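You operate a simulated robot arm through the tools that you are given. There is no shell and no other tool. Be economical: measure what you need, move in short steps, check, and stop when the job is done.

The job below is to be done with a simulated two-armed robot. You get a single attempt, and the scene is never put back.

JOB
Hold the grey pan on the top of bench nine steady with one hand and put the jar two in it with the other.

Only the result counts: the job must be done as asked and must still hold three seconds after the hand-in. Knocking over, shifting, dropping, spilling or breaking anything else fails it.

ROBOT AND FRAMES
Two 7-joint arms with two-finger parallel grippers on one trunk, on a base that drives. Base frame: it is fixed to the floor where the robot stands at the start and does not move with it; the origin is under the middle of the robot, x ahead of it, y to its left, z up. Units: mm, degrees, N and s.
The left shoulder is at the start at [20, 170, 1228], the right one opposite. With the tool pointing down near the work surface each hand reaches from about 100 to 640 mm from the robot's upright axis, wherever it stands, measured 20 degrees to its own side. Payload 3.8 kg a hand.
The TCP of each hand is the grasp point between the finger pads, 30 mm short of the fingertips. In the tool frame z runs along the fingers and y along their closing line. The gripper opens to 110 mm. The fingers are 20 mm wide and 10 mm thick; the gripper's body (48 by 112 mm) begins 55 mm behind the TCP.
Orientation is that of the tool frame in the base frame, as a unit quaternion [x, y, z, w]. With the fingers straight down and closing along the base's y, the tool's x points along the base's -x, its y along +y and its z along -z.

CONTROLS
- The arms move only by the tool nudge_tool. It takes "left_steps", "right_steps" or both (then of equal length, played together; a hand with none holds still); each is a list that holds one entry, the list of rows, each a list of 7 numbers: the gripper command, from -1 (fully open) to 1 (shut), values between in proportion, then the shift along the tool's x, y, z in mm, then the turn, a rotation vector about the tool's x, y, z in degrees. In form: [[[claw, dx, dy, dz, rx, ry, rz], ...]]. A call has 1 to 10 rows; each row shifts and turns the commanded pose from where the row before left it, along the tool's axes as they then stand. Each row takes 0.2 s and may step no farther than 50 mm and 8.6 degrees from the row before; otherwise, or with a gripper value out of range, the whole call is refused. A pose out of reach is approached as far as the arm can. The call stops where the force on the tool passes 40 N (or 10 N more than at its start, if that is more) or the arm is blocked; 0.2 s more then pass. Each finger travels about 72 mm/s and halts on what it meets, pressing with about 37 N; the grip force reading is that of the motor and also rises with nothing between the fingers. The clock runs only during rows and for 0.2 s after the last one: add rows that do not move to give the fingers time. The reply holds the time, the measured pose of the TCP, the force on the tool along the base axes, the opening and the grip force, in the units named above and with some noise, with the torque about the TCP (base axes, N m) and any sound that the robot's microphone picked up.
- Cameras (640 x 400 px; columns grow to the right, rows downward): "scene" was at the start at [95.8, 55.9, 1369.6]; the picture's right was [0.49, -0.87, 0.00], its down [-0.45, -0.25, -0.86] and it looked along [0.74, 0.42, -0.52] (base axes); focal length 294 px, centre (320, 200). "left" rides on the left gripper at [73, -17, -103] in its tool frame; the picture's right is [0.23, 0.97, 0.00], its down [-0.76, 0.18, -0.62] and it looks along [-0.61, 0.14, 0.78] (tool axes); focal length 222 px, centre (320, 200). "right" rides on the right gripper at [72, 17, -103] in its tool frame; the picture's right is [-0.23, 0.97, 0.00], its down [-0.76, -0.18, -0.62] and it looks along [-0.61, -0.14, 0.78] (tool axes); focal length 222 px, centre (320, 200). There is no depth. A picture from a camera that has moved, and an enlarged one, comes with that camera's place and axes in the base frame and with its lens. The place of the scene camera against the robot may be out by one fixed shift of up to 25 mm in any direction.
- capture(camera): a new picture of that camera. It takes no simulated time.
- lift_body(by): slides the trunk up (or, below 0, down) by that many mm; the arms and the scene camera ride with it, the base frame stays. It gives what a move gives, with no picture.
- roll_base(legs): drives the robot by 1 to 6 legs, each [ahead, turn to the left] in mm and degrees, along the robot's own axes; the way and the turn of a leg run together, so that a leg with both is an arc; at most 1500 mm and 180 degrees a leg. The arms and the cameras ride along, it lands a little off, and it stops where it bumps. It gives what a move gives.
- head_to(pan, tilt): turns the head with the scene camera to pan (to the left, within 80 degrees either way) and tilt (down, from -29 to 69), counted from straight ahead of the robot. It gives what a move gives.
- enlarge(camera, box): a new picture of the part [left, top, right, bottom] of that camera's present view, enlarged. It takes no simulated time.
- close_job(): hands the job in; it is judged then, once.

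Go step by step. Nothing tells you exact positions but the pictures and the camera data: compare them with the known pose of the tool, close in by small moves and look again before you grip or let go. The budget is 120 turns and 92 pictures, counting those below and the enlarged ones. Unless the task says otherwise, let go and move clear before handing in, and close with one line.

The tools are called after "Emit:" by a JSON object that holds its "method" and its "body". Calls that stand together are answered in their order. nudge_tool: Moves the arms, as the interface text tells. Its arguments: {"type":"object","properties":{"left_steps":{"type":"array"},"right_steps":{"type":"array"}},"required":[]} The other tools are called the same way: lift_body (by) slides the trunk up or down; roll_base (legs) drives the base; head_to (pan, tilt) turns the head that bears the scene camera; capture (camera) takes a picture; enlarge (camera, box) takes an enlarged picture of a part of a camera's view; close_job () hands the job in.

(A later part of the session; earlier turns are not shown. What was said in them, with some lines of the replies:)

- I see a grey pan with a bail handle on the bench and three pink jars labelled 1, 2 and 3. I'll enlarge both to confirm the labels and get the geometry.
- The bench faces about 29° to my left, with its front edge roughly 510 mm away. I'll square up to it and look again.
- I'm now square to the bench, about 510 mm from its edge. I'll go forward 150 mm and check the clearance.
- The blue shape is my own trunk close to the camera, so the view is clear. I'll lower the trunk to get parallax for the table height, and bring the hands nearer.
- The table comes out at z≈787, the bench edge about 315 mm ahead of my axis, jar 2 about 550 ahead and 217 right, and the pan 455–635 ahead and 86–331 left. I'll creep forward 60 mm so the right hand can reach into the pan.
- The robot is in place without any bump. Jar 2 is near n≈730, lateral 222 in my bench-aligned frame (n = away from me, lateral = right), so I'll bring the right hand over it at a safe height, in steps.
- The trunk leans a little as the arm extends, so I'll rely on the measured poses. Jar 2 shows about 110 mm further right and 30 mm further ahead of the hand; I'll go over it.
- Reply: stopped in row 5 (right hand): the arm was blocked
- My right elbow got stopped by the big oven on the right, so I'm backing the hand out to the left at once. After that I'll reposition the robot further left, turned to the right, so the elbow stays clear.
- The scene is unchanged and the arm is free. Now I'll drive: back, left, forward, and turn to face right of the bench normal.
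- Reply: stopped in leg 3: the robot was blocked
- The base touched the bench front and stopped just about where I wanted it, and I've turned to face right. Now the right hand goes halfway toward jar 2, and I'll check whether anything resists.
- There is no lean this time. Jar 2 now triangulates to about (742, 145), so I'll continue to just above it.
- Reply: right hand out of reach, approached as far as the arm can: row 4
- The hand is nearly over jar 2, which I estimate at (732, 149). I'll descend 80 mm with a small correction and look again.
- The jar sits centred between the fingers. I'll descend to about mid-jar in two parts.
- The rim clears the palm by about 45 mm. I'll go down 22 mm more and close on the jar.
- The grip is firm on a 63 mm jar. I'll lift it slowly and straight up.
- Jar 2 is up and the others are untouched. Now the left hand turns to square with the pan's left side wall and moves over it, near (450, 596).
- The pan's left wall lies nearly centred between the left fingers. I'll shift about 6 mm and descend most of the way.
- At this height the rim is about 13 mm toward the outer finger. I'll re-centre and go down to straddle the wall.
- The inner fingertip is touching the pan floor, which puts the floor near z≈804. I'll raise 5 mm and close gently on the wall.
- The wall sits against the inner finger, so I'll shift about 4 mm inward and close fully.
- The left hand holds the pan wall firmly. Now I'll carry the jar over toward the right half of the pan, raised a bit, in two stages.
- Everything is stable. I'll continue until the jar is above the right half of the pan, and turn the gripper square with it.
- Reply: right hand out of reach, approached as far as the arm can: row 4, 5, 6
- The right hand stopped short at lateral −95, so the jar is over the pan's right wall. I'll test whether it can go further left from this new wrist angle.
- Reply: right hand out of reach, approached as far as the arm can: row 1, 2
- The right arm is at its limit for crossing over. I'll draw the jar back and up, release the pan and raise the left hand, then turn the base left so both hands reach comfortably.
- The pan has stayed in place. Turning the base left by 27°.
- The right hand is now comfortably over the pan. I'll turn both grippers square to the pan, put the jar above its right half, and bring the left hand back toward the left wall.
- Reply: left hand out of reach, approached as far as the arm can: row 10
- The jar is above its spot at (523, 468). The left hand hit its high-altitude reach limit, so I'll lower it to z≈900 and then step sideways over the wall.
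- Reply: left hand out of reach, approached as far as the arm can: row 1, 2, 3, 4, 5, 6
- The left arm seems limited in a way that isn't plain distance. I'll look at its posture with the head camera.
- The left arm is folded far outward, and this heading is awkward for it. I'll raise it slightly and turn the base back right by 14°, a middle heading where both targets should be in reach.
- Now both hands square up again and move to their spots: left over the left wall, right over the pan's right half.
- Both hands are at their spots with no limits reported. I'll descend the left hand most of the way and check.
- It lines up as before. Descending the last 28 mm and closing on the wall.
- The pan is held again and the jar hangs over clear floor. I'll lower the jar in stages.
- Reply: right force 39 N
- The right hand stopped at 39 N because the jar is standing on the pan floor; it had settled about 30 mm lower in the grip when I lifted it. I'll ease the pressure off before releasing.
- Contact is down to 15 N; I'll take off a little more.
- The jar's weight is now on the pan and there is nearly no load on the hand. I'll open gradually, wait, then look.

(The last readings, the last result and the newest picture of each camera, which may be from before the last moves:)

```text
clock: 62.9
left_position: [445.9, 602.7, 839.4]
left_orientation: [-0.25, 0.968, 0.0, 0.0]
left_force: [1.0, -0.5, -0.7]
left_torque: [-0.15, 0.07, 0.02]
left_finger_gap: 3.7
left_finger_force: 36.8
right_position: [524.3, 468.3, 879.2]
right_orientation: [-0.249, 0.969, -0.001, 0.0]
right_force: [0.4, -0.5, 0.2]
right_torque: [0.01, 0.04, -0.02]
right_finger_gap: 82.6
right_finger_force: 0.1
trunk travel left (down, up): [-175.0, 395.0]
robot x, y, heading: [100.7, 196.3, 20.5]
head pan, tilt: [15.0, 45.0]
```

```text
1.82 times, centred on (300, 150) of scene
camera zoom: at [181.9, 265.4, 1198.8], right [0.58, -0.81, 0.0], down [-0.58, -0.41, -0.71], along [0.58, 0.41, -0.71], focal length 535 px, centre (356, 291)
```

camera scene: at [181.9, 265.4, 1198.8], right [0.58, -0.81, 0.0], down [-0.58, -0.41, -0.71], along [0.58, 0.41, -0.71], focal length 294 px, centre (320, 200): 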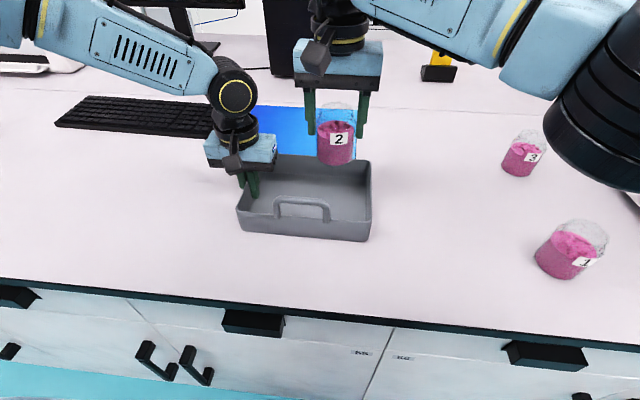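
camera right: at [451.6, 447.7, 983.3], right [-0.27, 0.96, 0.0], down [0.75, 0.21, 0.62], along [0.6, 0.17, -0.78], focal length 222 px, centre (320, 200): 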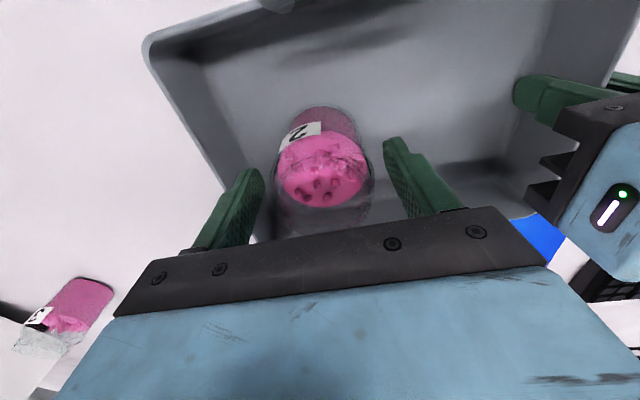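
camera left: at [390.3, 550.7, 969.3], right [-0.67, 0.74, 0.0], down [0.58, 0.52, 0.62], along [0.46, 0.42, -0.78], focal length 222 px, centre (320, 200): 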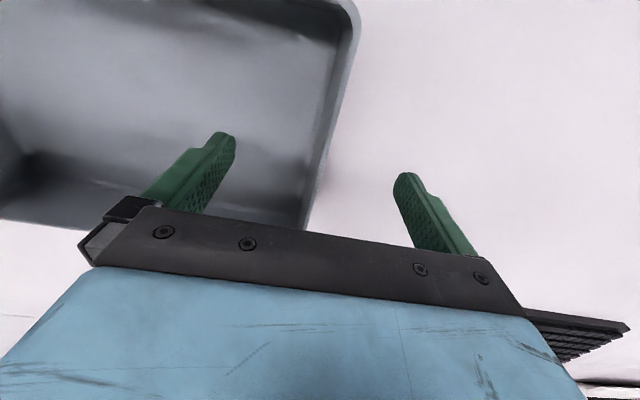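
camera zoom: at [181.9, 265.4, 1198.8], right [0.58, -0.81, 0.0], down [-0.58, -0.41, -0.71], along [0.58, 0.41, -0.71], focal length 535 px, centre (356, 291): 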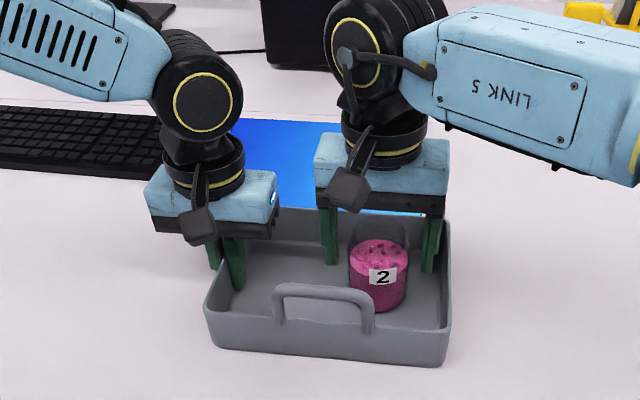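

The jar stands free and upright in the pan. I'll raise the right hand straight up while the left keeps holding.

Emit:
{"method": "nudge_tool", "body": {"right_steps": [[[-0.5, 0, 0, -15, 0, 0, 0], [-0.5, 0, 0, -20, 0, 0, 0], [-0.5, 0, 0, -25, 0, 0, 0], [-0.5, 0, 0, -25, 0, 0, 0], [-0.5, 0, 0, -25, 0, 0, 0], [-0.5, 0, -25, 0, 0, 0, 0], [-0.5, 0, -35, 0, 0, 0, 0], [-0.5, 0, -35, 0, 0, 0, 0], [-0.5, 0, 0, 0, 0, 0, 0]]]}}

Emit:
{"method": "capture", "body": {"camera": "scene"}}

```text
clock: 64.9
left_position: [444.6, 601.9, 839.2]
left_orientation: [-0.249, 0.969, -0.001, 0.0]
left_force: [-0.4, 0.7, 1.9]
left_torque: [-0.17, -0.14, -0.04]
left_finger_gap: 3.7
left_finger_force: 37.4
right_position: [564.8, 380.5, 988.3]
right_orientation: [-0.249, 0.969, -0.001, 0.0]
right_force: [-0.1, 0.4, -0.4]
right_torque: [-0.01, 0.01, -0.02]
right_finger_gap: 82.5
right_finger_force: 0.1
trunk travel left (down, up): [-175.0, 395.0]
robot x, y, heading: [97.5, 196.0, 20.7]
head pan, tilt: [15.0, 45.0]
```

```text
20 pictures are left
camera scene: at [181.7, 265.5, 1198.8], right [0.58, -0.81, 0.0], down [-0.58, -0.41, -0.71], along [0.58, 0.41, -0.71], focal length 294 px, centre (320, 200)
```

scene: 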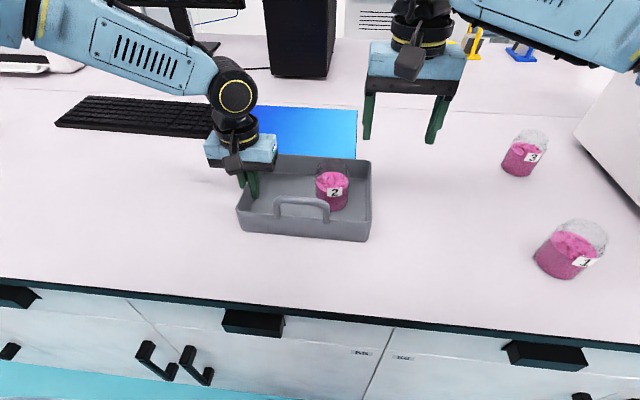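

The jar is standing in the pan. Now I'll release the pan gently and raise the left hand clear.

Emit:
{"method": "nudge_tool", "body": {"left_steps": [[[0.8, 0, 0, 0, 0, 0, 0], [0.5, 0, 0, 0, 0, 0, 0], [0.3, 0, 0, 0, 0, 0, 0], [0.3, 0, 0, 0, 0, 0, 0], [0.3, 0, 0, -15, 0, 0, 0], [0.3, 0, 0, -25, 0, 0, 0], [0.3, 0, 0, -35, 0, 0, 0], [0.3, 0, 0, -35, 0, 0, 0], [0.3, 0, 30, 0, 0, 0, 0], [0.3, 0, 0, 0, 0, 0, 0]]]}}

Emit:
{"method": "capture", "body": {"camera": "scene"}}

Emit:
{"method": "enlarge", "body": {"camera": "scene", "box": [200, 110, 400, 260]}}

```text
clock: 67.1
left_position: [429.5, 629.7, 948.2]
left_orientation: [-0.249, 0.968, 0.001, 0.0]
left_force: [-0.3, -0.1, 0.1]
left_torque: [0.0, 0.01, 0.03]
left_finger_gap: 38.3
left_finger_force: 0.0
right_position: [565.2, 381.5, 989.3]
right_orientation: [-0.248, 0.969, -0.001, 0.0]
right_force: [0.6, 0.6, 0.5]
right_torque: [0.02, 0.0, 0.01]
right_finger_gap: 82.5
right_finger_force: 0.1
trunk travel left (down, up): [-175.0, 395.0]
robot x, y, heading: [96.6, 198.9, 20.5]
head pan, tilt: [15.0, 45.0]
```

```text
19 pictures are left
camera scene: at [182.0, 265.1, 1198.8], right [0.58, -0.81, 0.0], down [-0.58, -0.41, -0.71], along [0.58, 0.41, -0.71], focal length 294 px, centre (320, 200)
```

scene: 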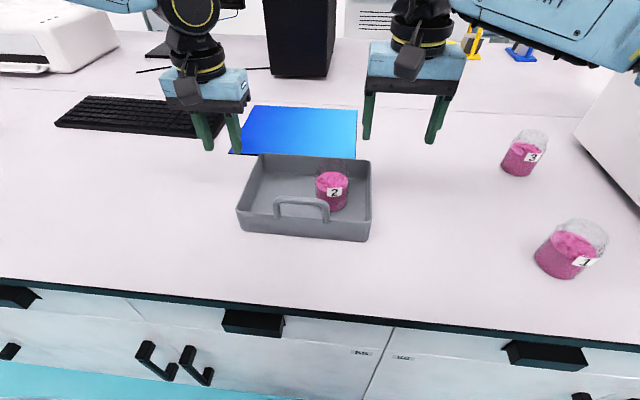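

```text
2.67 times, centred on (300, 185) of scene
camera zoom: at [182.0, 265.1, 1198.8], right [0.58, -0.81, 0.0], down [-0.58, -0.41, -0.71], along [0.58, 0.41, -0.71], focal length 785 px, centre (373, 240)
```

zoom: 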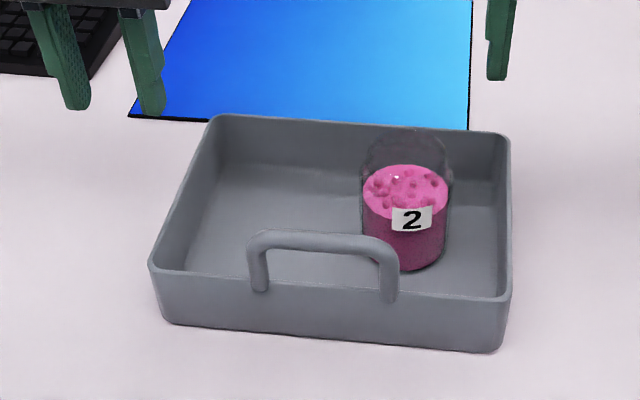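

Jar two stands upright in the grey pan, jars 1 and 3 look untouched, and both hands are clear, so I'm handing in.

Emit:
{"method": "close_job", "body": {}}

```text
The job is handed in.
```

Jar two is standing upright in the grey pan: the left hand held the pan steady while the right set the jar down, both hands are now clear, and the job is handed in. Earlier my right arm pressed against the oven on the right and the base touched the bench front; neither appeared to move.
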